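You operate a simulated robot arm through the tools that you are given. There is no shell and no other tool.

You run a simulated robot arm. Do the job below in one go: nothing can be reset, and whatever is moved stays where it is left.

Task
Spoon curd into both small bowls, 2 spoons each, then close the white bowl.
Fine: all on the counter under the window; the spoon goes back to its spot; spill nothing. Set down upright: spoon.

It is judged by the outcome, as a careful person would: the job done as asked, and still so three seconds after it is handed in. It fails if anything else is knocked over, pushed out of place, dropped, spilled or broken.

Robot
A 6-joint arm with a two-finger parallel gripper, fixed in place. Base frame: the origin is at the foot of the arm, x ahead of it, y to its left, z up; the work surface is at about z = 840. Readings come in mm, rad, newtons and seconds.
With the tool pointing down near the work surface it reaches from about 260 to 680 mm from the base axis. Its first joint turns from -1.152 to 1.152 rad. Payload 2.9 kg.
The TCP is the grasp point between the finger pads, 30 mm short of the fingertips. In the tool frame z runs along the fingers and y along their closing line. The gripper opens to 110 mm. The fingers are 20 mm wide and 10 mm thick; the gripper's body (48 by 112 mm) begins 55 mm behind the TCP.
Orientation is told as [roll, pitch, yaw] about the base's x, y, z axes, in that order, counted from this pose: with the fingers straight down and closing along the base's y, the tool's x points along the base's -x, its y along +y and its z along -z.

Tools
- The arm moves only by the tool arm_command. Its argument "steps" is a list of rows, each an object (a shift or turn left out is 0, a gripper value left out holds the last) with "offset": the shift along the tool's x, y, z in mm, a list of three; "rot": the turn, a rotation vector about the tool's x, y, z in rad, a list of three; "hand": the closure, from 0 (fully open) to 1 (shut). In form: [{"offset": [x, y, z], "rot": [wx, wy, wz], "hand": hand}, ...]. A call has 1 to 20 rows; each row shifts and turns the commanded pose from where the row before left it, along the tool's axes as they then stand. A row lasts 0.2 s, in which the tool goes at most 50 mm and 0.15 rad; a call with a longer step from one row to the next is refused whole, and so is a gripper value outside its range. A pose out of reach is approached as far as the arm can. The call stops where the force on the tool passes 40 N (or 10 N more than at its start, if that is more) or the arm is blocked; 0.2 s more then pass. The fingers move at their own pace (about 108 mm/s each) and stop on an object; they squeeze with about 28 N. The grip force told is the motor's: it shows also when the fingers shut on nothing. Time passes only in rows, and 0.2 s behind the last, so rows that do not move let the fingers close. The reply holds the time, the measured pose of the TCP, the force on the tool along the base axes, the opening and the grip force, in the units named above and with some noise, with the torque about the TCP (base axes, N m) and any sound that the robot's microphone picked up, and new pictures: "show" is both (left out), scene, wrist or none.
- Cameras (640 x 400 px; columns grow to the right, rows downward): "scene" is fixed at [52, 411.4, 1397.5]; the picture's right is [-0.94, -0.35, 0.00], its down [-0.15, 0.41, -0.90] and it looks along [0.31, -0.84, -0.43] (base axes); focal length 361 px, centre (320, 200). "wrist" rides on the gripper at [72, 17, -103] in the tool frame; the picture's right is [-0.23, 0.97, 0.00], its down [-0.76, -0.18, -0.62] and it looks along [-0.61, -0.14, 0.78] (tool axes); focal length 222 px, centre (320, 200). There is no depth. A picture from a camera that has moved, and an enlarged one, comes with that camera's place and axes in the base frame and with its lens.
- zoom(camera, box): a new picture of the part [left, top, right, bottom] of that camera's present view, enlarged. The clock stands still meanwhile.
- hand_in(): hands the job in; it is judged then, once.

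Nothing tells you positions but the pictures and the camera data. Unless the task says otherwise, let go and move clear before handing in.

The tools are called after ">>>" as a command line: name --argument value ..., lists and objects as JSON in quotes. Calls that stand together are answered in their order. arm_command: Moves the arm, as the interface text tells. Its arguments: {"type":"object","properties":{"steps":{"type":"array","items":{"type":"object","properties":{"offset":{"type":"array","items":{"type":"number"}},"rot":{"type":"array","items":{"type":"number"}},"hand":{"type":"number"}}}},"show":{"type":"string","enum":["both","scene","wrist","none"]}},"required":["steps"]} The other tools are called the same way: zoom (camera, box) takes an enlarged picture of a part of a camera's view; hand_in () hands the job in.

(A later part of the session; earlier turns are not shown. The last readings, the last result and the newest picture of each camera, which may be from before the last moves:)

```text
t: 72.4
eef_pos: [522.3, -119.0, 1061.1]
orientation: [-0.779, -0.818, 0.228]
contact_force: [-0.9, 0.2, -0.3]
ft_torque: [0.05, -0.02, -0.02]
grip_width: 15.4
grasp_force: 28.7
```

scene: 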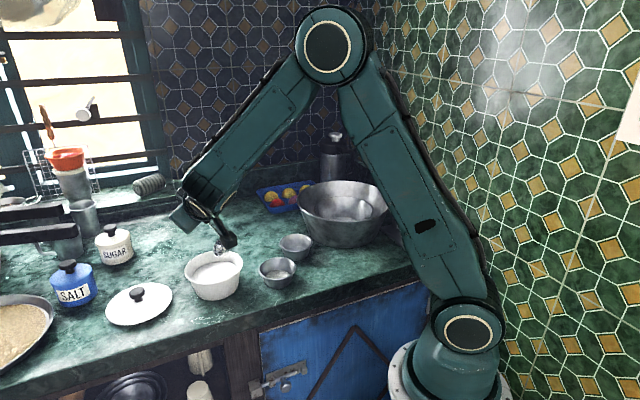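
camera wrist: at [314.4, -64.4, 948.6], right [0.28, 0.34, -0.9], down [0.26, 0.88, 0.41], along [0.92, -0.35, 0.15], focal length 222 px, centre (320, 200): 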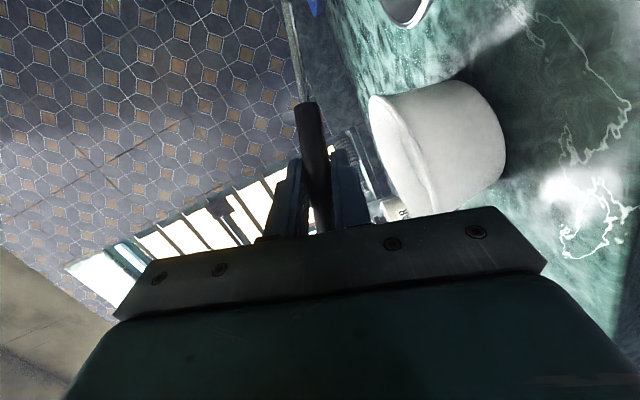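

Position matches. I'll descend into the curd and scoop.

>>> arm_command --steps '[{"offset": [9.78, 6.39, 6.56]}, {"offset": [9.78, 6.39, 6.56]}, {"offset": [9.78, 6.39, 6.56]}, {"offset": [9.78, 6.39, 6.56]}, {"offset": [9.78, 6.39, 6.56]}, {}, {"offset": [2.97, -13.62, 1.99], "rot": [-0.0808, 0, 0.1204]}, {"offset": [3.41, -13.54, 2.28], "rot": [-0.0808, 0, 0.1204]}, {"offset": [3.85, -13.54, 2.58], "rot": [-0.0808, 0, 0.1204]}, {"offset": [4.28, -13.61, 2.87], "rot": [-0.0808, 0, 0.1204]}, {"offset": [4.7, -13.76, 3.15], "rot": [-0.0808, 0, 0.1204]}, {"offset": [5.1, -13.99, 3.41], "rot": [-0.0808, 0, 0.1204]}, {}, {}]' --show "scene"

>>> zoom --camera "scene" --box '[165, 210, 285, 310]'

```text
t: 75.4
eef_pos: [492.2, -195.4, 976.5]
orientation: [0.611, -0.884, -0.892]
contact_force: [0.4, 0.3, -0.8]
ft_torque: [-0.02, 0.04, 0.0]
grip_width: 15.7
grasp_force: 28.1
```

scene: 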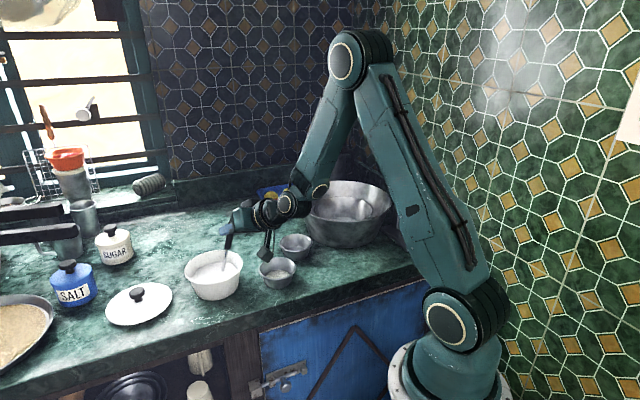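

```text
4.00 times, centred on (225, 260) of scene
camera zoom: at [52.0, 411.4, 1397.5], right [-0.94, -0.35, 0.0], down [-0.15, 0.41, -0.9], along [0.31, -0.84, -0.43], focal length 1444 px, centre (700, -40)
```

zoom: 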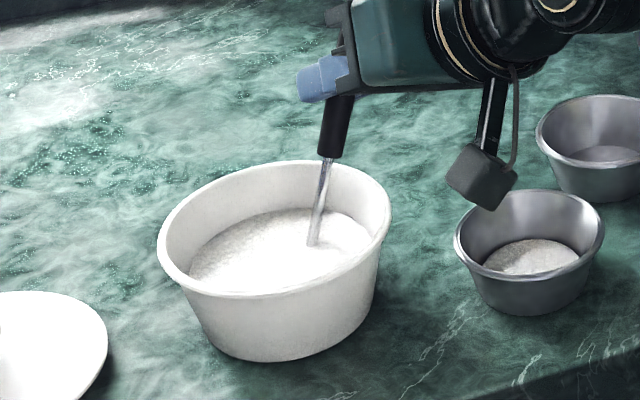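

Submerged and level. Lifting slowly.

>>> arm_command --steps '[{"offset": [-2.3, 1.1, -1.6]}, {"offset": [-3.1, 1.45, -2.1]}, {"offset": [-3.9, 1.8, -2.6]}, {"offset": [-4.6, 2.2, -3.1]}, {"offset": [-4.6, 2.2, -3.1]}, {"offset": [-4.6, 2.2, -3.1]}, {"offset": [-4.6, 2.2, -3.1]}, {"offset": [-6.2, 2.9, -4.2]}, {"offset": [-7.7, 3.6, -5.2]}, {"offset": [-7.7, 3.6, -5.2]}, {"offset": [-6.9, 3.2, -4.6]}, {}]' --show "scene"

>>> zoom --camera "scene" --box '[165, 190, 285, 310]'

```text
t: 78.0
eef_pos: [491.9, -193.7, 1050.3]
orientation: [0.61, -0.885, -0.89]
contact_force: [-0.1, -0.6, -1.1]
ft_torque: [-0.05, 0.03, 0.01]
grip_width: 15.3
grasp_force: 27.9
```

scene: 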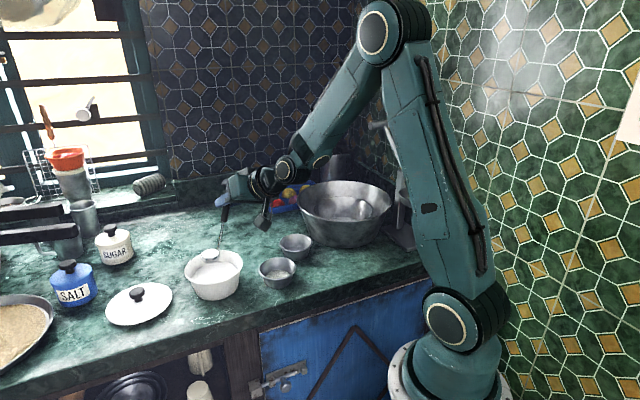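

```text
3.33 times, centred on (225, 250) of scene
camera zoom: at [52.0, 411.4, 1397.5], right [-0.94, -0.35, 0.0], down [-0.15, 0.41, -0.9], along [0.31, -0.84, -0.43], focal length 1203 px, centre (637, 33)
```

zoom: 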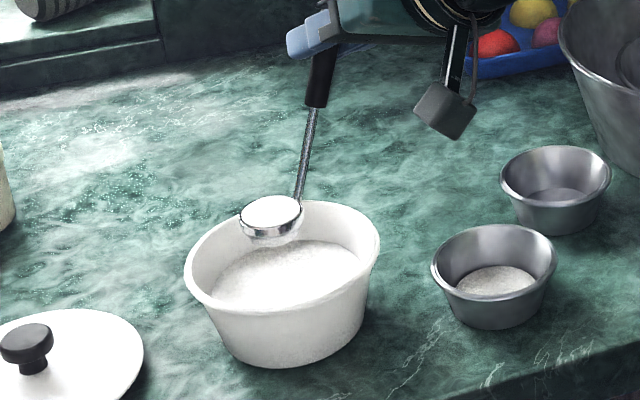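

Full again. I'll carry it to bowl A, lower it, and begin tipping, as before.

>>> arm_command --steps '[{"offset": [0.39, -4.66, -3.86]}, {"offset": [0.78, -9.33, -7.71]}, {"offset": [1.17, -13.99, -11.57]}, {"offset": [1.27, -15.16, -12.53]}, {"offset": [1.27, -15.16, -12.53]}, {"offset": [1.27, -15.16, -12.53]}, {"offset": [1.27, -15.16, -12.53]}, {"offset": [1.17, -13.99, -11.57]}, {"offset": [0.78, -9.33, -7.71]}, {"offset": [0.39, -4.66, -3.86]}, {}, {"offset": [5.8, -2.7, 3.9]}, {"offset": [7.7, -3.6, 5.2]}, {"offset": [7.7, -3.6, 5.2]}, {"offset": [1.9, -0.9, 1.3]}, {}]' --show "scene"

>>> zoom --camera "scene" --box '[200, 190, 330, 310]'

```text
t: 81.4
eef_pos: [363.6, -276.3, 1017.7]
orientation: [0.611, -0.884, -0.888]
contact_force: [0.3, -1.0, -1.7]
ft_torque: [-0.05, 0.01, 0.0]
grip_width: 15.6
grasp_force: 27.8
```

scene: 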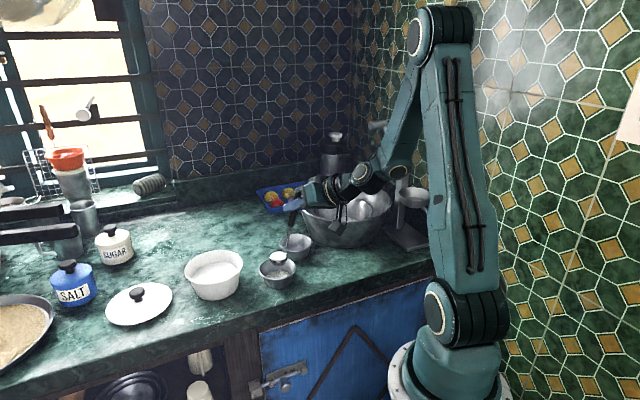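

```text
3.33 times, centred on (265, 250) of scene
camera zoom: at [52.0, 411.4, 1397.5], right [-0.94, -0.35, 0.0], down [-0.15, 0.41, -0.9], along [0.31, -0.84, -0.43], focal length 1203 px, centre (503, 33)
```

zoom: 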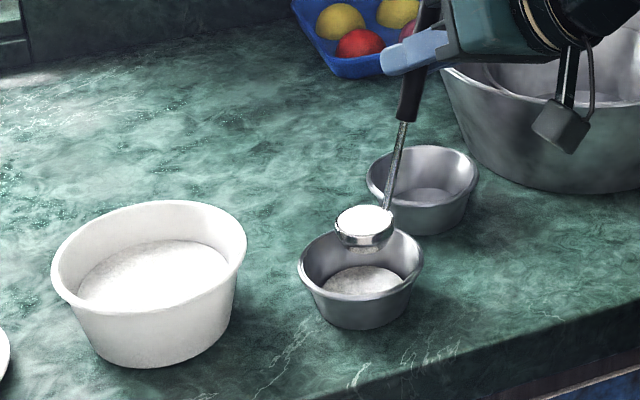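

Positioned over bowl A. Tipping gradually.

>>> arm_command --steps '[{"offset": [-1.28, 12.13, -0.86], "rot": [0.0557, 0, -0.08305]}, {"offset": [-1.28, 12.13, -0.86], "rot": [0.0557, 0, -0.08305]}, {"offset": [-1.28, 12.13, -0.86], "rot": [0.0557, 0, -0.08305]}, {"offset": [-1.28, 12.13, -0.86], "rot": [0.0557, 0, -0.08305]}, {"offset": [-1.28, 12.13, -0.86], "rot": [0.0557, 0, -0.08305]}, {}, {"offset": [-1.28, 12.13, -0.86], "rot": [0.0557, 0, -0.08305]}, {"offset": [-1.28, 12.13, -0.86], "rot": [0.0557, 0, -0.08305]}, {"offset": [-1.28, 12.13, -0.86], "rot": [0.0557, 0, -0.08305]}, {"offset": [-1.28, 12.13, -0.86], "rot": [0.0557, 0, -0.08305]}, {}]' --show "scene"

>>> zoom --camera "scene" --box '[200, 190, 330, 310]'

```text
t: 83.8
eef_pos: [405.7, -179.4, 1029.1]
orientation: [-0.812, -0.8, 0.253]
contact_force: [-0.4, 0.1, -1.0]
ft_torque: [0.04, -0.04, 0.01]
grip_width: 15.5
grasp_force: 27.8
```

scene: 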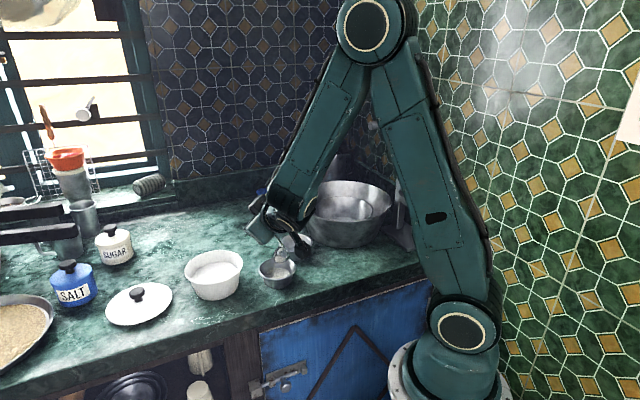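

```text
3.33 times, centred on (265, 250) of scene
camera zoom: at [52.0, 411.4, 1397.5], right [-0.94, -0.35, 0.0], down [-0.15, 0.41, -0.9], along [0.31, -0.84, -0.43], focal length 1203 px, centre (503, 33)
```

zoom: 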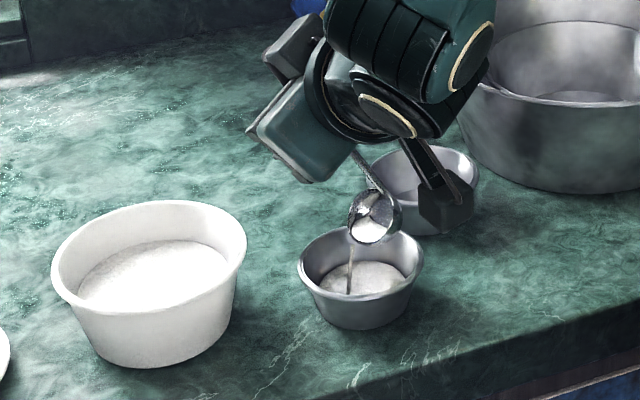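

Pouring cleanly into bowl A. I'll finish the tilt and let it drain.

>>> arm_command --steps '[{}, {"offset": [-1.28, 12.13, -0.86], "rot": [0.0557, 0, -0.08305]}, {"offset": [-1.28, 12.13, -0.86], "rot": [0.0557, 0, -0.08305]}, {"offset": [-1.28, 12.13, -0.86], "rot": [0.0557, 0, -0.08305]}, {"offset": [-1.28, 12.13, -0.86], "rot": [0.0557, 0, -0.08305]}, {}, {"offset": [-1.28, 12.13, -0.86], "rot": [0.0557, 0, -0.08305]}, {"offset": [-1.28, 12.13, -0.86], "rot": [0.0557, 0, -0.08305]}, {"offset": [-1.28, 12.13, -0.86], "rot": [0.0557, 0, -0.08305]}, {"offset": [-1.28, 12.13, -0.86], "rot": [0.0557, 0, -0.08305]}, {}, {}, {}]' --show "scene"

>>> zoom --camera "scene" --box '[250, 235, 310, 285]'

```text
t: 86.6
eef_pos: [432.0, -115.9, 965.2]
orientation: [-1.437, -0.2, 0.574]
contact_force: [0.2, -0.1, 0.1]
ft_torque: [0.08, -0.03, 0.03]
grip_width: 15.5
grasp_force: 28.0
```

scene: 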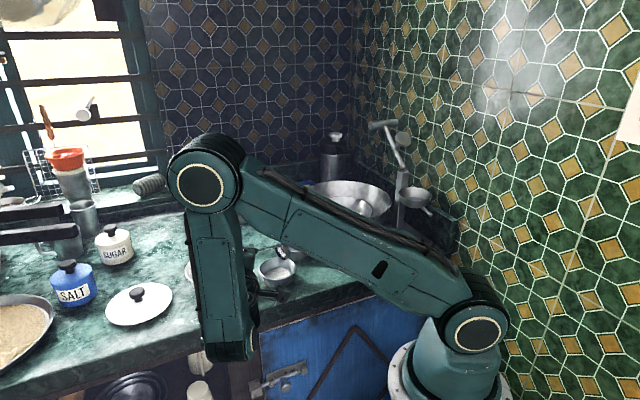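

```text
8.00 times, centred on (280, 260) of scene
camera zoom: at [52.0, 411.4, 1397.5], right [-0.94, -0.35, 0.0], down [-0.15, 0.41, -0.9], along [0.31, -0.84, -0.43], focal length 2888 px, centre (640, -280)
```

zoom: 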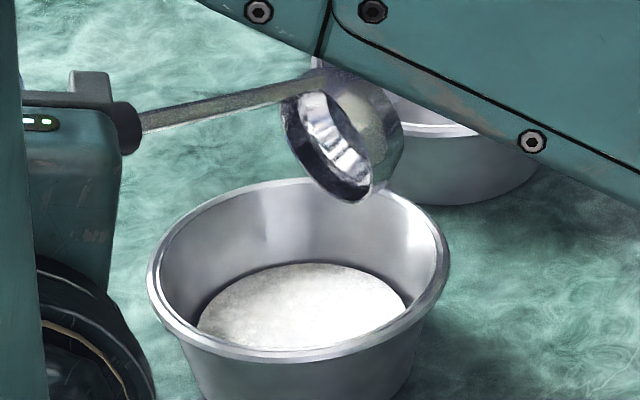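

Bowl A now has its two spoonfuls and the ladle is empty. I'll rotate back level, raise, and check that the ladle hasn't crept in the grip.

>>> arm_command --steps '[{"offset": [3.526, -16.79, 2.364], "rot": [-0.0789, 0, 0.1177]}, {"offset": [3.526, -16.79, 2.364], "rot": [-0.0789, 0, 0.1177]}, {"offset": [3.526, -16.79, 2.364], "rot": [-0.0789, 0, 0.1177]}, {"offset": [3.526, -16.79, 2.364], "rot": [-0.0789, 0, 0.1177]}, {"offset": [3.526, -16.79, 2.364], "rot": [-0.0789, 0, 0.1177]}, {"offset": [3.526, -16.79, 2.364], "rot": [-0.0789, 0, 0.1177]}, {"offset": [3.526, -16.79, 2.364], "rot": [-0.0789, 0, 0.1177]}, {"offset": [3.526, -16.79, 2.364], "rot": [-0.0789, 0, 0.1177]}, {"offset": [3.526, -16.79, 2.364], "rot": [-0.0789, 0, 0.1177]}, {"offset": [3.526, -16.79, 2.364], "rot": [-0.0789, 0, 0.1177]}, {"offset": [3.526, -16.79, 2.364], "rot": [-0.0789, 0, 0.1177]}, {"offset": [3.526, -16.79, 2.364], "rot": [-0.0789, 0, 0.1177]}, {"offset": [-11.6, 5.5, -7.8]}, {"offset": [-11.6, 5.5, -7.8]}, {}]' --show "both"

>>> zoom --camera "scene" --box '[170, 190, 320, 315]'

```text
t: 89.8
eef_pos: [365.1, -276.8, 1049.8]
orientation: [0.608, -0.884, -0.887]
contact_force: [-0.3, -1.2, -0.7]
ft_torque: [0.0, 0.03, 0.0]
grip_width: 15.7
grasp_force: 27.9
camera wrist: at [253.6, -212.6, 1053.8], right [0.44, 0.73, 0.53], down [-0.29, -0.44, 0.85], along [0.85, -0.52, 0.01], focal length 222 px, centre (320, 200)
```

scene: 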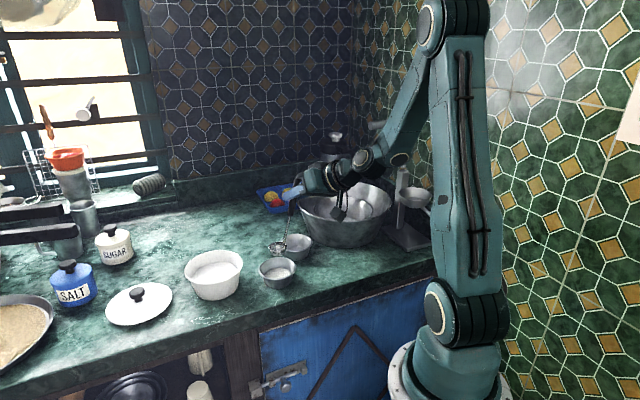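
wrist: 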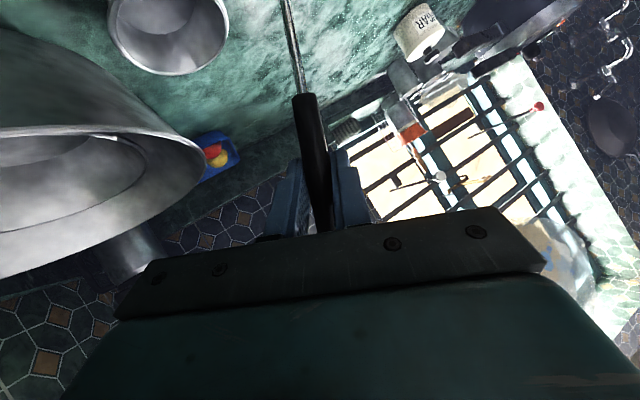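

```text
3.20 times, centred on (245, 252) of scene
camera zoom: at [52.0, 411.4, 1397.5], right [-0.94, -0.35, 0.0], down [-0.15, 0.41, -0.9], along [0.31, -0.84, -0.43], focal length 1155 px, centre (560, 32)
```

zoom: 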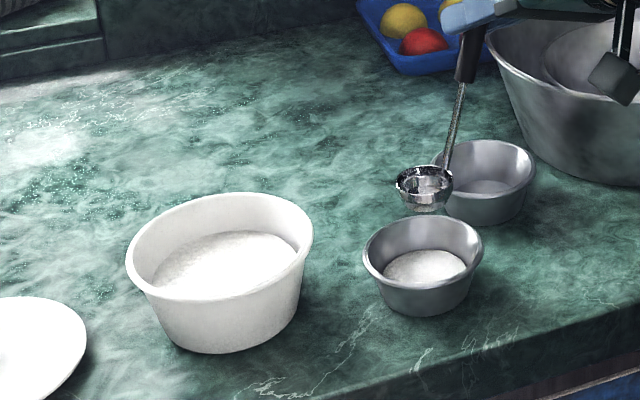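

Bowl A is done. The ladle has crept about 7 mm down in the grip, so I've adjusted my offsets for the ladle's centre. Heading back to the white bowl for the third scoop.

>>> arm_command --steps '[{"offset": [-4.32, 19.27, 17.66]}, {"offset": [-4.32, 19.27, 17.66]}, {"offset": [-4.32, 19.27, 17.66]}, {"offset": [-4.32, 19.27, 17.66]}, {"offset": [-4.32, 19.27, 17.66]}, {"offset": [-1.47, 18.6, -0.99], "rot": [0.0808, 0, -0.1204]}, {"offset": [-1.47, 18.6, -0.99], "rot": [0.0808, 0, -0.1204]}, {"offset": [-1.47, 18.6, -0.99], "rot": [0.0808, 0, -0.1204]}, {"offset": [-1.47, 18.6, -0.99], "rot": [0.0808, 0, -0.1204]}, {"offset": [-1.47, 18.6, -0.99], "rot": [0.0808, 0, -0.1204]}, {"offset": [-1.47, 18.6, -0.99], "rot": [0.0808, 0, -0.1204]}, {}]' --show "scene"

>>> zoom --camera "scene" --box '[165, 190, 305, 310]'

```text
t: 92.4
eef_pos: [524.3, -116.5, 1067.3]
orientation: [-0.777, -0.818, 0.23]
contact_force: [0.4, -0.4, -1.2]
ft_torque: [0.06, -0.04, 0.02]
grip_width: 15.6
grasp_force: 28.5
```

scene: 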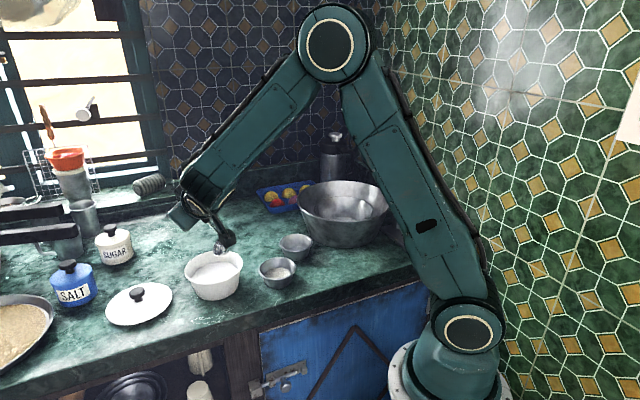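

```text
3.33 times, centred on (235, 250) of scene
camera zoom: at [52.0, 411.4, 1397.5], right [-0.94, -0.35, 0.0], down [-0.15, 0.41, -0.9], along [0.31, -0.84, -0.43], focal length 1203 px, centre (603, 33)
```

zoom: 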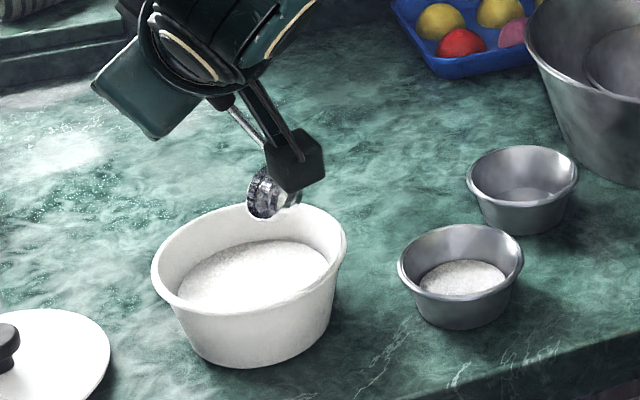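

Positioned as planned. Descend and scoop.

>>> arm_command --steps '[{"offset": [9.93, 6.49, 6.66]}, {"offset": [9.93, 6.49, 6.66]}, {"offset": [9.93, 6.49, 6.66]}, {"offset": [9.93, 6.49, 6.66]}, {"offset": [9.93, 6.49, 6.66]}, {}, {"offset": [3.03, -14.6, 2.03], "rot": [-0.0808, 0, 0.1204]}, {"offset": [3.47, -14.52, 2.32], "rot": [-0.0808, 0, 0.1204]}, {"offset": [3.91, -14.52, 2.62], "rot": [-0.0808, 0, 0.1204]}, {"offset": [4.34, -14.6, 2.91], "rot": [-0.0808, 0, 0.1204]}, {"offset": [4.76, -14.75, 3.19], "rot": [-0.0808, 0, 0.1204]}, {"offset": [5.16, -14.97, 3.45], "rot": [-0.0808, 0, 0.1204]}, {}, {}]' --show "scene"

>>> zoom --camera "scene" --box '[165, 210, 285, 310]'

```text
t: 95.4
eef_pos: [490.1, -196.3, 980.7]
orientation: [0.612, -0.885, -0.891]
contact_force: [-0.1, 0.0, 0.0]
ft_torque: [-0.04, 0.01, -0.01]
grip_width: 15.5
grasp_force: 28.8
```

scene: 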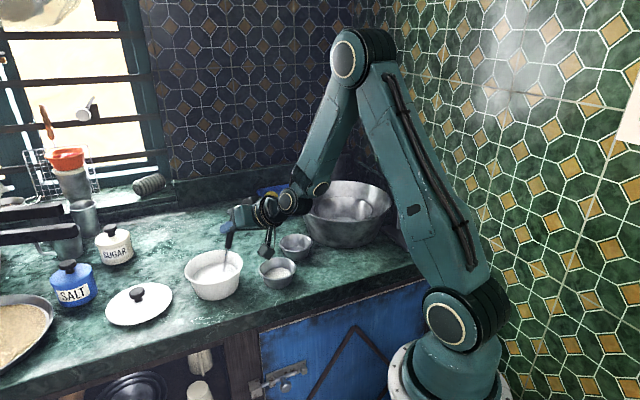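

```text
4.00 times, centred on (225, 260) of scene
camera zoom: at [52.0, 411.4, 1397.5], right [-0.94, -0.35, 0.0], down [-0.15, 0.41, -0.9], along [0.31, -0.84, -0.43], focal length 1444 px, centre (700, -40)
```

zoom: 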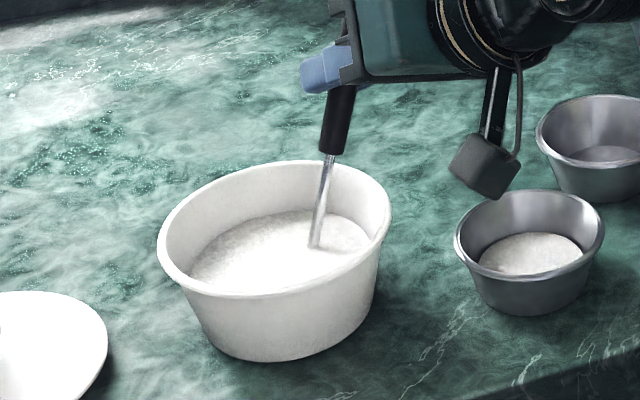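

Ladle is submerged level. Lifting slowly out of the curd.

>>> arm_command --steps '[{"offset": [-2.3, 1.1, -1.6]}, {"offset": [-3.1, 1.45, -2.1]}, {"offset": [-3.9, 1.8, -2.6]}, {"offset": [-4.6, 2.2, -3.1]}, {"offset": [-4.6, 2.2, -3.1]}, {"offset": [-4.6, 2.2, -3.1]}, {"offset": [-4.6, 2.2, -3.1]}, {"offset": [-6.2, 2.9, -4.2]}, {"offset": [-7.7, 3.6, -5.2]}, {"offset": [-7.7, 3.6, -5.2]}, {"offset": [-7.7, 3.6, -5.2]}, {}]' --show "both"

>>> zoom --camera "scene" --box '[165, 190, 285, 310]'

```text
t: 98.0
eef_pos: [490.7, -197.0, 1056.6]
orientation: [0.61, -0.886, -0.888]
contact_force: [0.2, -0.4, -0.6]
ft_torque: [-0.04, 0.04, 0.0]
grip_width: 15.3
grasp_force: 28.2
camera wrist: at [379.7, -132.8, 1060.0], right [0.44, 0.73, 0.53], down [-0.29, -0.44, 0.85], along [0.85, -0.52, 0.01], focal length 222 px, centre (320, 200)
```

scene: 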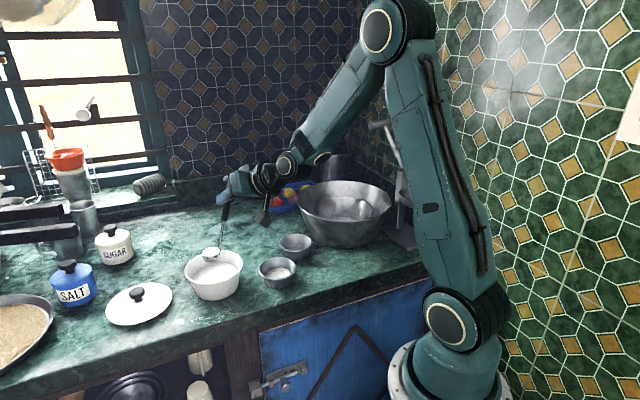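
wrist: 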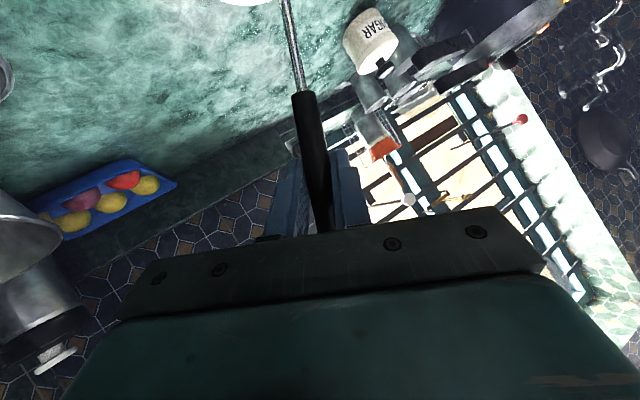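

```text
3.33 times, centred on (225, 250) of scene
camera zoom: at [52.0, 411.4, 1397.5], right [-0.94, -0.35, 0.0], down [-0.15, 0.41, -0.9], along [0.31, -0.84, -0.43], focal length 1203 px, centre (637, 33)
```

zoom: 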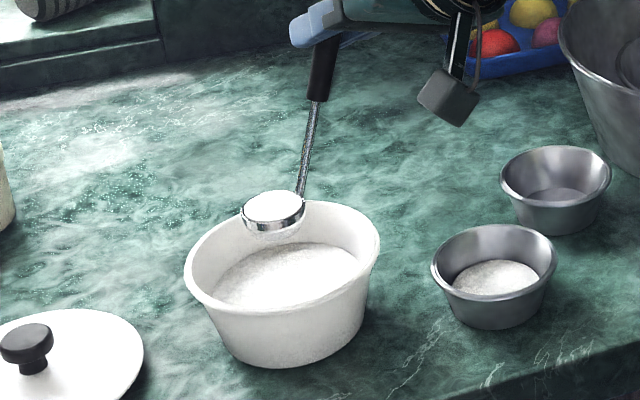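

Full, with no more grip creep. I'll carry it toward bowl B in two gentle stages, checking reach along the way.

>>> arm_command --steps '[{}, {"offset": [-1.46, -6.43, -2.33]}, {"offset": [-2.44, -10.71, -3.89]}, {"offset": [-3.9, -17.14, -6.22]}, {"offset": [-4.39, -19.28, -7.0]}, {"offset": [-4.39, -19.28, -7.0]}, {"offset": [-4.39, -19.28, -7.0]}, {"offset": [-3.9, -17.14, -6.22]}, {"offset": [-2.44, -10.71, -3.89]}, {"offset": [-1.46, -6.43, -2.33]}, {}]' --show "scene"

>>> zoom --camera "scene" --box '[170, 180, 320, 315]'

```text
t: 100.4
eef_pos: [418.3, -314.9, 1055.8]
orientation: [0.609, -0.887, -0.888]
contact_force: [0.5, 0.0, 0.2]
ft_torque: [-0.03, 0.01, 0.0]
grip_width: 15.6
grasp_force: 27.8
```

scene: 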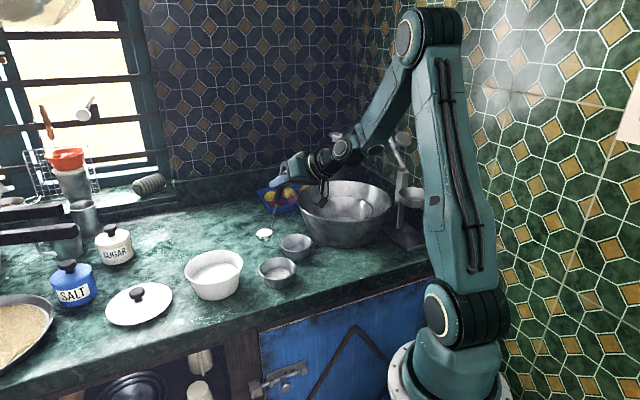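

```text
2.96 times, centred on (245, 248) of scene
camera zoom: at [52.0, 411.4, 1397.5], right [-0.94, -0.35, 0.0], down [-0.15, 0.41, -0.9], along [0.31, -0.84, -0.43], focal length 1070 px, centre (542, 59)
```

zoom: 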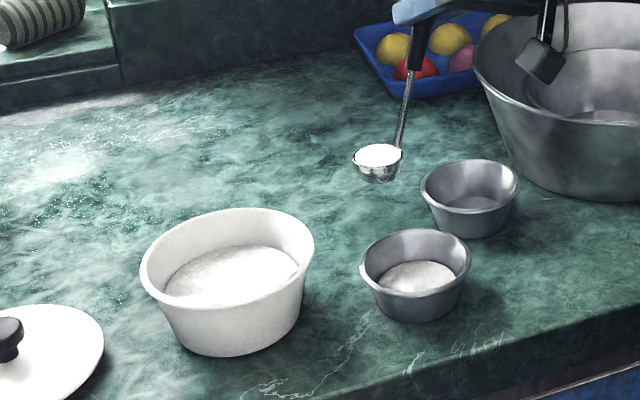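

Still level and clean. Continuing toward bowl B in smaller increments, watching reach.

>>> arm_command --steps '[{"offset": [-1.46, -6.43, -2.33]}, {"offset": [-2.93, -12.85, -4.67]}, {"offset": [-3.9, -17.14, -6.22]}, {"offset": [-1.46, -6.43, -2.33]}, {}]' --show "scene"

>>> zoom --camera "scene" --box '[230, 110, 450, 280]'

```text
t: 101.6
eef_pos: [394.2, -353.8, 1055.0]
orientation: [0.608, -0.884, -0.889]
contact_force: [0.9, -0.4, -1.2]
ft_torque: [-0.06, 0.02, -0.01]
grip_width: 15.6
grasp_force: 27.7
```

scene: 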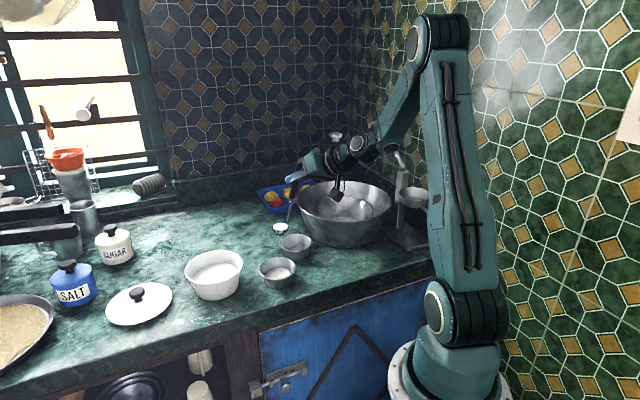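

```text
2.35 times, centred on (340, 195) of scene
camera zoom: at [52.0, 411.4, 1397.5], right [-0.94, -0.35, 0.0], down [-0.15, 0.41, -0.9], along [0.31, -0.84, -0.43], focal length 849 px, centre (273, 212)
```

zoom: 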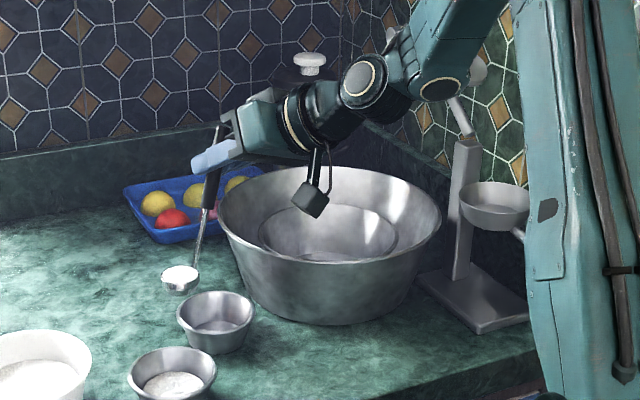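

>>> arm_command --steps '[{"offset": [-1.46, -6.43, -2.33]}, {"offset": [-2.93, -12.85, -4.67]}, {"offset": [-3.9, -17.14, -6.22]}, {"offset": [-1.95, -8.57, -3.11]}, {}]' --show "scene"

>>> zoom --camera "scene" --box '[230, 110, 450, 280]'

```text
t: 102.8
eef_pos: [392.7, -382.9, 1056.8]
orientation: [0.606, -0.886, -0.888]
contact_force: [-0.4, 0.8, -0.8]
ft_torque: [-0.05, 0.01, -0.01]
grip_width: 15.7
grasp_force: 28.5
out of reach, approached as far as the arm can: row 2, 3, 4
```

scene: 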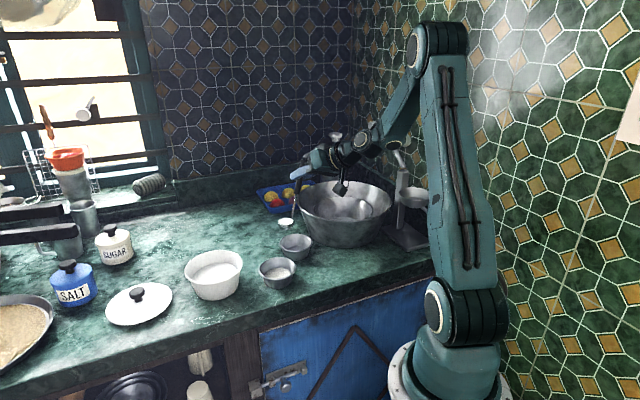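

```text
2.35 times, centred on (340, 195) of scene
camera zoom: at [52.0, 411.4, 1397.5], right [-0.94, -0.35, 0.0], down [-0.15, 0.41, -0.9], along [0.31, -0.84, -0.43], focal length 849 px, centre (273, 212)
```

zoom: 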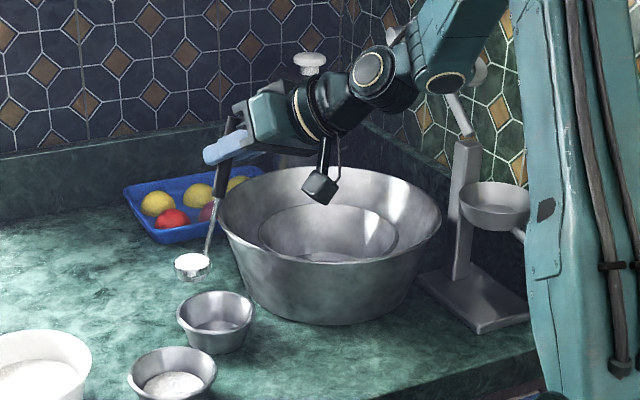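

The arm hit its base-joint limit near bowl B; the ladle stayed level and full. I'll rotate the whole tool about the vertical through the ladle's centre, which brings the wrist back within range.

>>> arm_command --steps '[{"offset": [4.38, 0.41, -6.24], "rot": [0.0889, -0.0419, 0.0597]}, {"offset": [4.38, 0.41, -6.24], "rot": [0.0889, -0.0419, 0.0597]}, {"offset": [4.38, 0.41, -6.24], "rot": [0.0889, -0.0419, 0.0597]}, {"offset": [4.38, 0.41, -6.24], "rot": [0.0889, -0.0419, 0.0597]}, {}]' --show "scene"

>>> zoom --camera "scene" --box '[230, 110, 450, 280]'

```text
t: 104.0
eef_pos: [368.5, -365.1, 1056.1]
orientation: [0.612, -0.886, -1.351]
contact_force: [-1.0, 1.0, -1.6]
ft_torque: [-0.02, 0.03, 0.0]
grip_width: 15.5
grasp_force: 28.3
```

scene: 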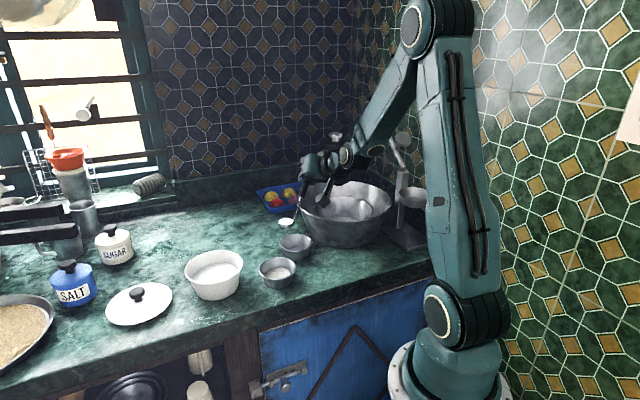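

```text
2.35 times, centred on (340, 195) of scene
camera zoom: at [52.0, 411.4, 1397.5], right [-0.94, -0.35, 0.0], down [-0.15, 0.41, -0.9], along [0.31, -0.84, -0.43], focal length 849 px, centre (273, 212)
```

zoom: 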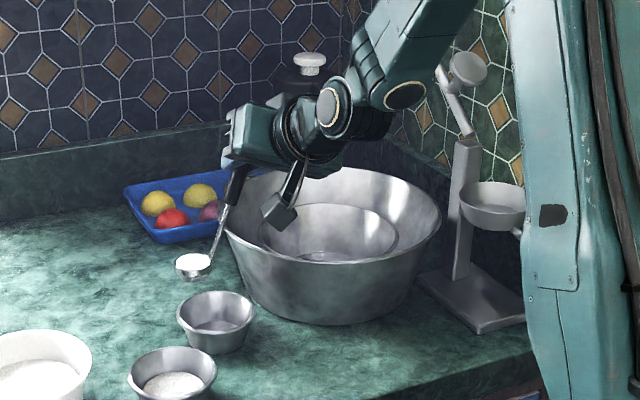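

Worked: same ladle position and still level. Now shift the ladle over bowl B.

>>> arm_command --steps '[{"offset": [-0.9, -6.0, -2.8]}, {"offset": [-1.4, -9.2, -4.3]}, {"offset": [-1.1, -7.0, -3.3]}, {"offset": [-0.5, -3.1, -1.5]}, {}]' --show "scene"

>>> zoom --camera "scene" --box '[240, 180, 340, 280]'

```text
t: 105.2
eef_pos: [342.8, -376.2, 1056.3]
orientation: [0.61, -0.884, -1.347]
contact_force: [1.0, -0.2, -0.8]
ft_torque: [0.01, 0.04, 0.01]
grip_width: 15.7
grasp_force: 27.8
```

scene: 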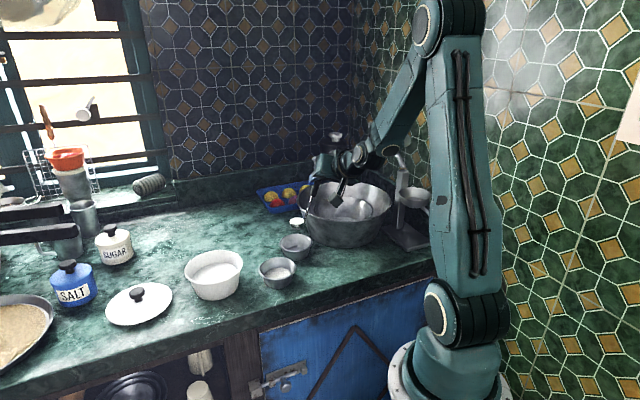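

```text
4.00 times, centred on (290, 230) of scene
camera zoom: at [52.0, 411.4, 1397.5], right [-0.94, -0.35, 0.0], down [-0.15, 0.41, -0.9], along [0.31, -0.84, -0.43], focal length 1444 px, centre (440, 80)
```

zoom: 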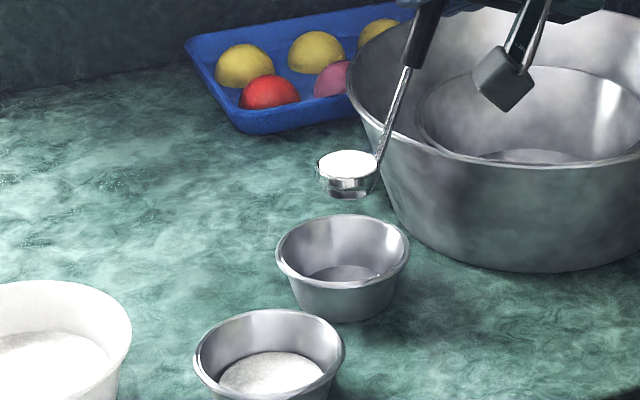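

The ladle is level directly over bowl B. I'll lower it slightly and then tip, rotating the yaw back at the same time to stay within the arm's proven range.

>>> arm_command --steps '[{"offset": [4.6, -2.2, 3.1]}, {"offset": [7.7, -3.6, 5.2]}, {"offset": [6.2, -2.9, 4.15]}, {}, {}]' --show "both"

>>> zoom --camera "scene" --box '[240, 180, 340, 280]'

```text
t: 106.4
eef_pos: [343.1, -376.7, 1032.8]
orientation: [0.61, -0.887, -1.349]
contact_force: [-0.4, 0.8, -1.7]
ft_torque: [-0.02, 0.04, 0.0]
grip_width: 15.6
grasp_force: 28.2
camera wrist: at [272.1, -270.1, 1036.0], right [0.71, 0.46, 0.53], down [-0.45, -0.27, 0.85], along [0.53, -0.85, 0.01], focal length 222 px, centre (320, 200)
```

scene: 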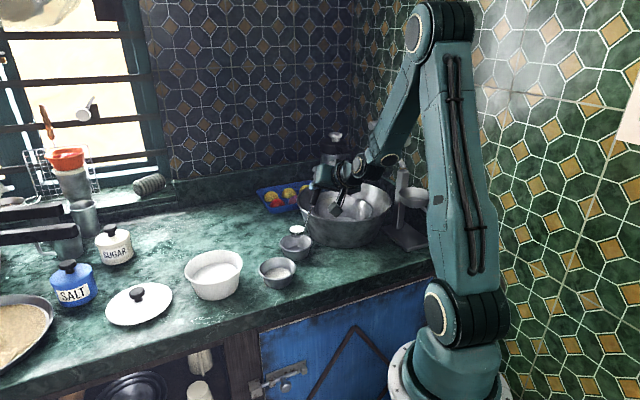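
wrist: 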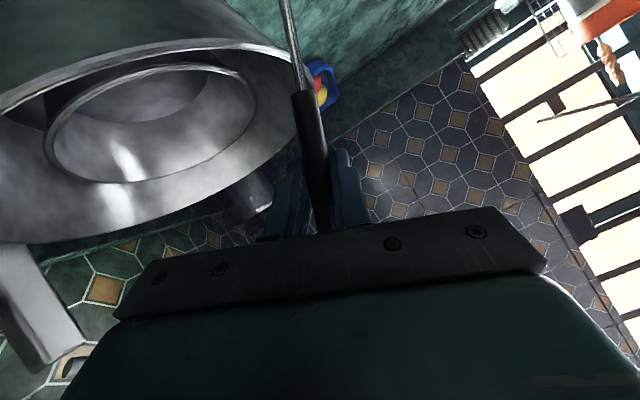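

```text
4.00 times, centred on (290, 230) of scene
camera zoom: at [52.0, 411.4, 1397.5], right [-0.94, -0.35, 0.0], down [-0.15, 0.41, -0.9], along [0.31, -0.84, -0.43], focal length 1444 px, centre (440, 80)
```

zoom: 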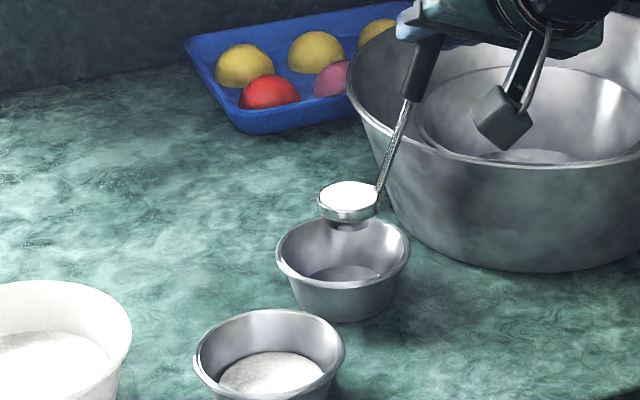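

Right over bowl B. Starting the tipping motion.

>>> arm_command --steps '[{"offset": [-2.99, 12.8, 1.72], "rot": [0.0155, 0.0162, -0.11]}, {"offset": [-2.65, 12.8, 1.23], "rot": [0.0144, 0.0113, -0.1108]}, {"offset": [-2.31, 12.8, 0.72], "rot": [0.0137, 0.0063, -0.1113]}, {"offset": [-1.96, 12.8, 0.19], "rot": [0.0134, 0.0012, -0.1115]}, {"offset": [-1.59, 12.8, -0.35], "rot": [0.0135, -0.0039, -0.1114]}, {}]' --show "scene"

>>> zoom --camera "scene" --box '[240, 180, 340, 280]'

```text
t: 107.8
eef_pos: [392.5, -338.3, 1049.5]
orientation: [-0.231, -0.969, -0.405]
contact_force: [-0.8, 0.0, -0.4]
ft_torque: [0.01, 0.01, -0.02]
grip_width: 15.6
grasp_force: 28.4
```

scene: 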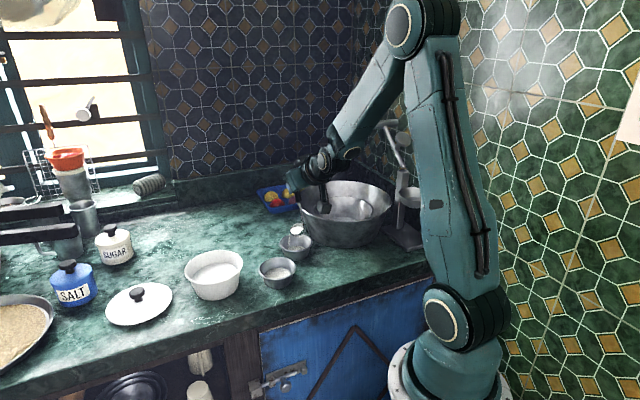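

```text
4.00 times, centred on (290, 230) of scene
camera zoom: at [52.0, 411.4, 1397.5], right [-0.94, -0.35, 0.0], down [-0.15, 0.41, -0.9], along [0.31, -0.84, -0.43], focal length 1444 px, centre (440, 80)
```

zoom: 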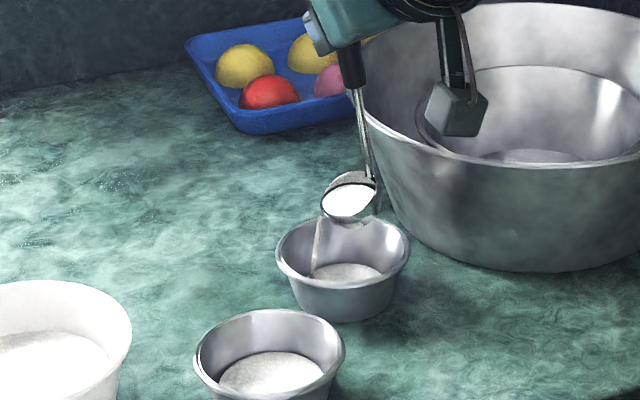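

The stream falls inside bowl B. Continuing.

>>> arm_command --steps '[{}, {"offset": [-1.23, 12.8, -0.9], "rot": [0.014, -0.009, -0.1111]}, {"offset": [-0.86, 12.8, -1.45], "rot": [0.015, -0.0139, -0.1104]}, {"offset": [-0.5, 12.8, -1.99], "rot": [0.0163, -0.0188, -0.1095]}, {"offset": [-0.15, 12.8, -2.51], "rot": [0.0181, -0.0234, -0.1083]}, {}]' --show "scene"

>>> zoom --camera "scene" --box '[240, 180, 340, 280]'

```text
t: 109.2
eef_pos: [412.7, -292.6, 1043.3]
orientation: [-0.811, -0.796, 0.255]
contact_force: [-0.2, -0.3, -0.5]
ft_torque: [0.03, 0.02, 0.0]
grip_width: 15.6
grasp_force: 28.2
```

scene: 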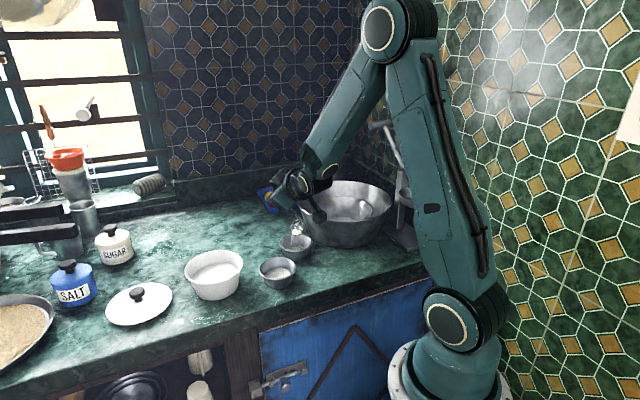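

```text
4.00 times, centred on (290, 230) of scene
camera zoom: at [52.0, 411.4, 1397.5], right [-0.94, -0.35, 0.0], down [-0.15, 0.41, -0.9], along [0.31, -0.84, -0.43], focal length 1444 px, centre (440, 80)
```

zoom: 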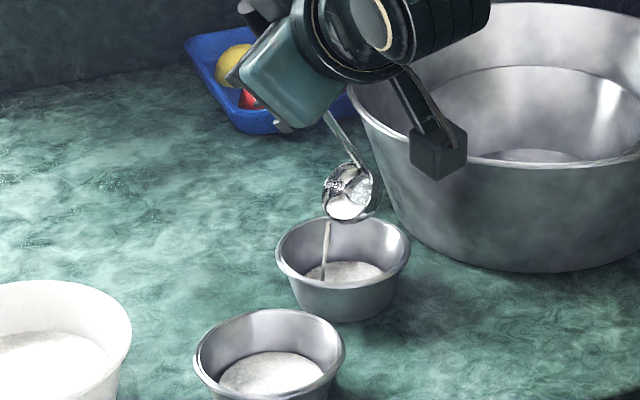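

Orientation now matches the proven pour pose. Finishing the tilt into bowl B.

>>> arm_command --steps '[{"offset": [-1.26, 12.8, -0.85], "rot": [0.0557, 0, -0.08305]}, {"offset": [-1.26, 12.8, -0.85], "rot": [0.0557, 0, -0.08305]}, {"offset": [-1.26, 12.8, -0.85], "rot": [0.0557, 0, -0.08305]}, {"offset": [-1.26, 12.8, -0.85], "rot": [0.0557, 0, -0.08305]}, {}]' --show "scene"

>>> arm_command --steps '[{"offset": [-1.26, 12.8, -0.85], "rot": [0.0557, 0, -0.08305]}, {"offset": [-1.26, 12.8, -0.85], "rot": [0.0557, 0, -0.08305]}, {"offset": [-1.26, 12.8, -0.85], "rot": [0.0557, 0, -0.08305]}, {"offset": [-1.26, 12.8, -0.85], "rot": [0.0557, 0, -0.08305]}, {}, {}, {}]' --show "scene"

>>> zoom --camera "scene" --box '[240, 200, 340, 290]'

```text
t: 110.4
eef_pos: [431.8, -252.4, 1014.9]
orientation: [-1.178, -0.52, 0.482]
contact_force: [0.5, -0.9, -0.5]
ft_torque: [0.05, -0.05, 0.01]
grip_width: 15.5
grasp_force: 27.8
```

scene: 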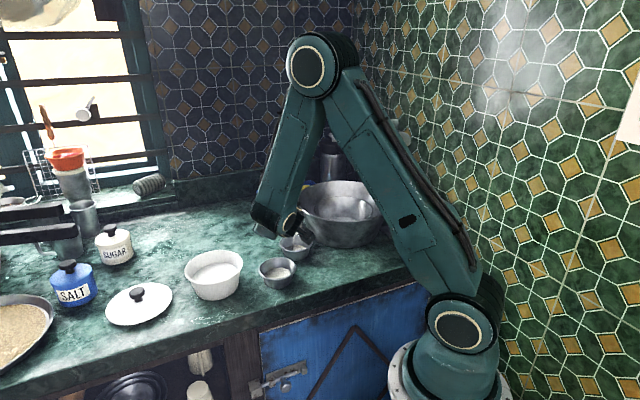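

```text
t: 112.0
eef_pos: [440.4, -227.0, 972.4]
orientation: [-1.435, -0.198, 0.573]
contact_force: [0.2, 0.2, -1.7]
ft_torque: [0.1, -0.06, -0.01]
grip_width: 15.5
grasp_force: 28.3
```

scene: 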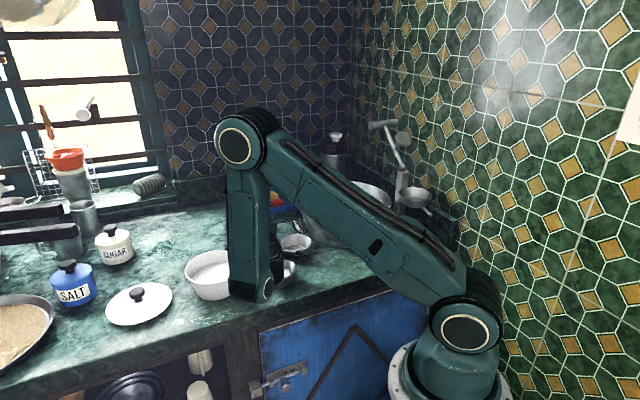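

```text
4.44 times, centred on (290, 245) of scene
camera zoom: at [52.0, 411.4, 1397.5], right [-0.94, -0.35, 0.0], down [-0.15, 0.41, -0.9], along [0.31, -0.84, -0.43], focal length 1604 px, centre (453, 0)
```

zoom: 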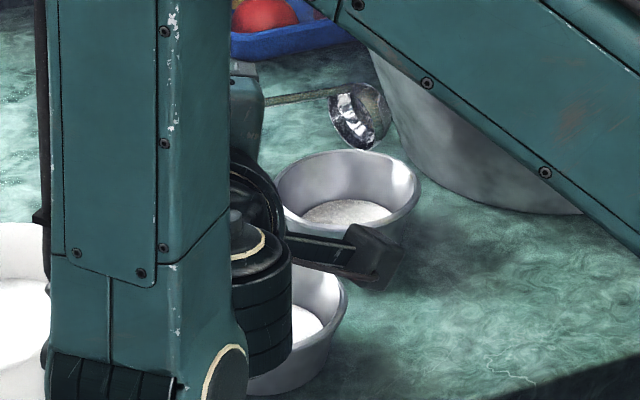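

Bowl B has its first spoonful and the ladle is empty. I'll tilt back above bowl B, raise, and check.

>>> arm_command --steps '[{"offset": [3.58, -17.75, 2.4], "rot": [-0.0789, 0, 0.1177]}, {"offset": [3.58, -17.75, 2.4], "rot": [-0.0789, 0, 0.1177]}, {"offset": [3.58, -17.75, 2.4], "rot": [-0.0789, 0, 0.1177]}, {"offset": [3.58, -17.75, 2.4], "rot": [-0.0789, 0, 0.1177]}, {"offset": [3.58, -17.75, 2.4], "rot": [-0.0789, 0, 0.1177]}, {"offset": [3.58, -17.75, 2.4], "rot": [-0.0789, 0, 0.1177]}, {"offset": [3.58, -17.75, 2.4], "rot": [-0.0789, 0, 0.1177]}, {"offset": [3.58, -17.75, 2.4], "rot": [-0.0789, 0, 0.1177]}, {"offset": [3.58, -17.75, 2.4], "rot": [-0.0789, 0, 0.1177]}, {"offset": [3.58, -17.75, 2.4], "rot": [-0.0789, 0, 0.1177]}, {"offset": [-10.3, 1.1, -6.9]}, {"offset": [-10.3, 1.1, -6.9]}, {}]' --show "both"

>>> zoom --camera "scene" --box '[170, 180, 330, 310]'

```text
t: 114.8
eef_pos: [382.7, -366.1, 1072.6]
orientation: [0.156, -0.973, -0.523]
contact_force: [-0.1, 1.2, -0.5]
ft_torque: [0.0, 0.02, -0.01]
grip_width: 15.9
grasp_force: 28.0
camera wrist: at [272.4, -301.3, 1070.8], right [0.48, 0.83, 0.27], down [-0.19, -0.21, 0.96], along [0.86, -0.51, 0.06], focal length 222 px, centre (320, 200)
```

scene: 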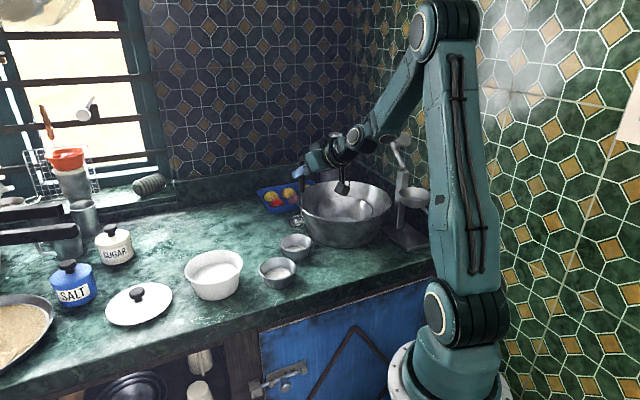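
wrist: 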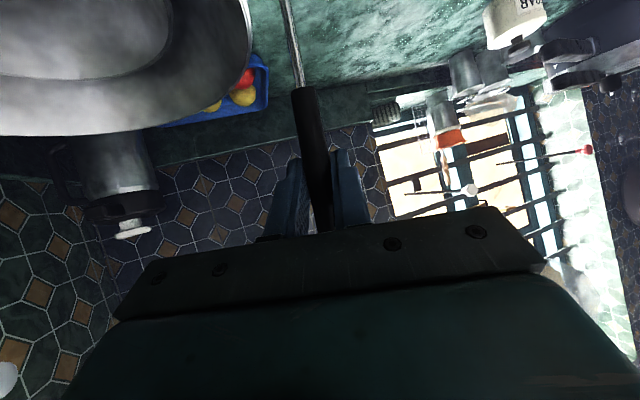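

```text
3.08 times, centred on (250, 245) of scene
camera zoom: at [52.0, 411.4, 1397.5], right [-0.94, -0.35, 0.0], down [-0.15, 0.41, -0.9], along [0.31, -0.84, -0.43], focal length 1111 px, centre (535, 62)
```

zoom: 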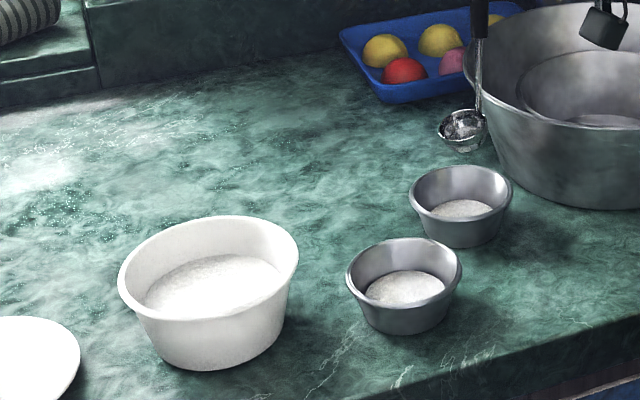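

No spills. The handle has crept about 10 mm in total, which I've now accounted for. Moving to the white bowl for the fourth and last scoop.

>>> arm_command --steps '[{"offset": [-1.03, 34.95, 6.3]}, {"offset": [-1.03, 34.95, 6.3]}, {"offset": [-1.03, 34.95, 6.3]}, {"offset": [-1.03, 34.95, 6.3]}, {"offset": [-1.03, 34.95, 6.3]}, {"offset": [-1.03, 34.95, 6.3]}, {"offset": [-1.44, 19.35, -0.97], "rot": [0.0818, 0, -0.1219]}, {"offset": [-1.44, 19.35, -0.97], "rot": [0.0818, 0, -0.1219]}, {"offset": [-1.44, 19.35, -0.97], "rot": [0.0818, 0, -0.1219]}, {"offset": [-1.44, 19.35, -0.97], "rot": [0.0818, 0, -0.1219]}, {}, {}]' --show "scene"

>>> zoom --camera "scene" --box '[165, 190, 305, 310]'

```text
t: 117.4
eef_pos: [525.6, -114.6, 1070.7]
orientation: [-0.777, -0.817, 0.229]
contact_force: [-0.9, 0.0, -0.1]
ft_torque: [0.03, 0.0, -0.01]
grip_width: 15.4
grasp_force: 27.7
```

scene: 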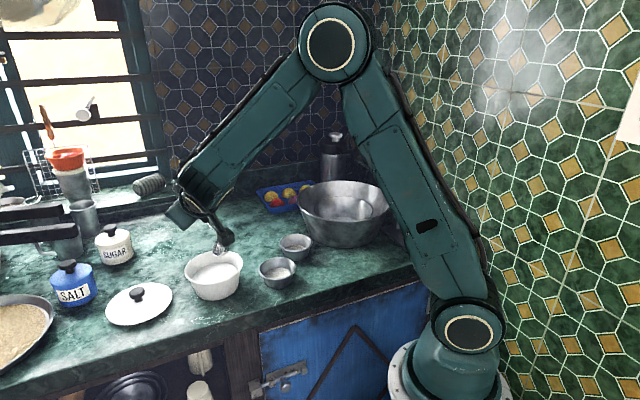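

```text
3.33 times, centred on (235, 250) of scene
camera zoom: at [52.0, 411.4, 1397.5], right [-0.94, -0.35, 0.0], down [-0.15, 0.41, -0.9], along [0.31, -0.84, -0.43], focal length 1203 px, centre (603, 33)
```

zoom: 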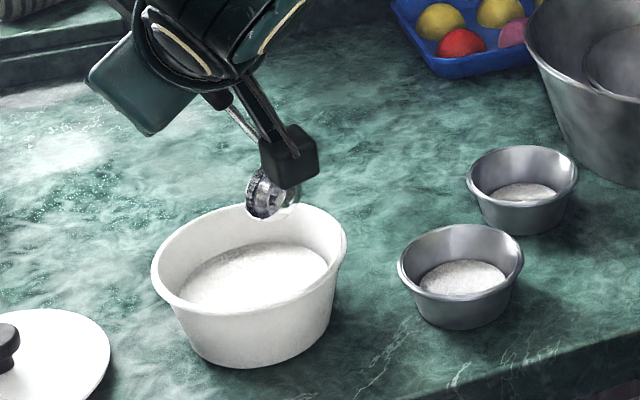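

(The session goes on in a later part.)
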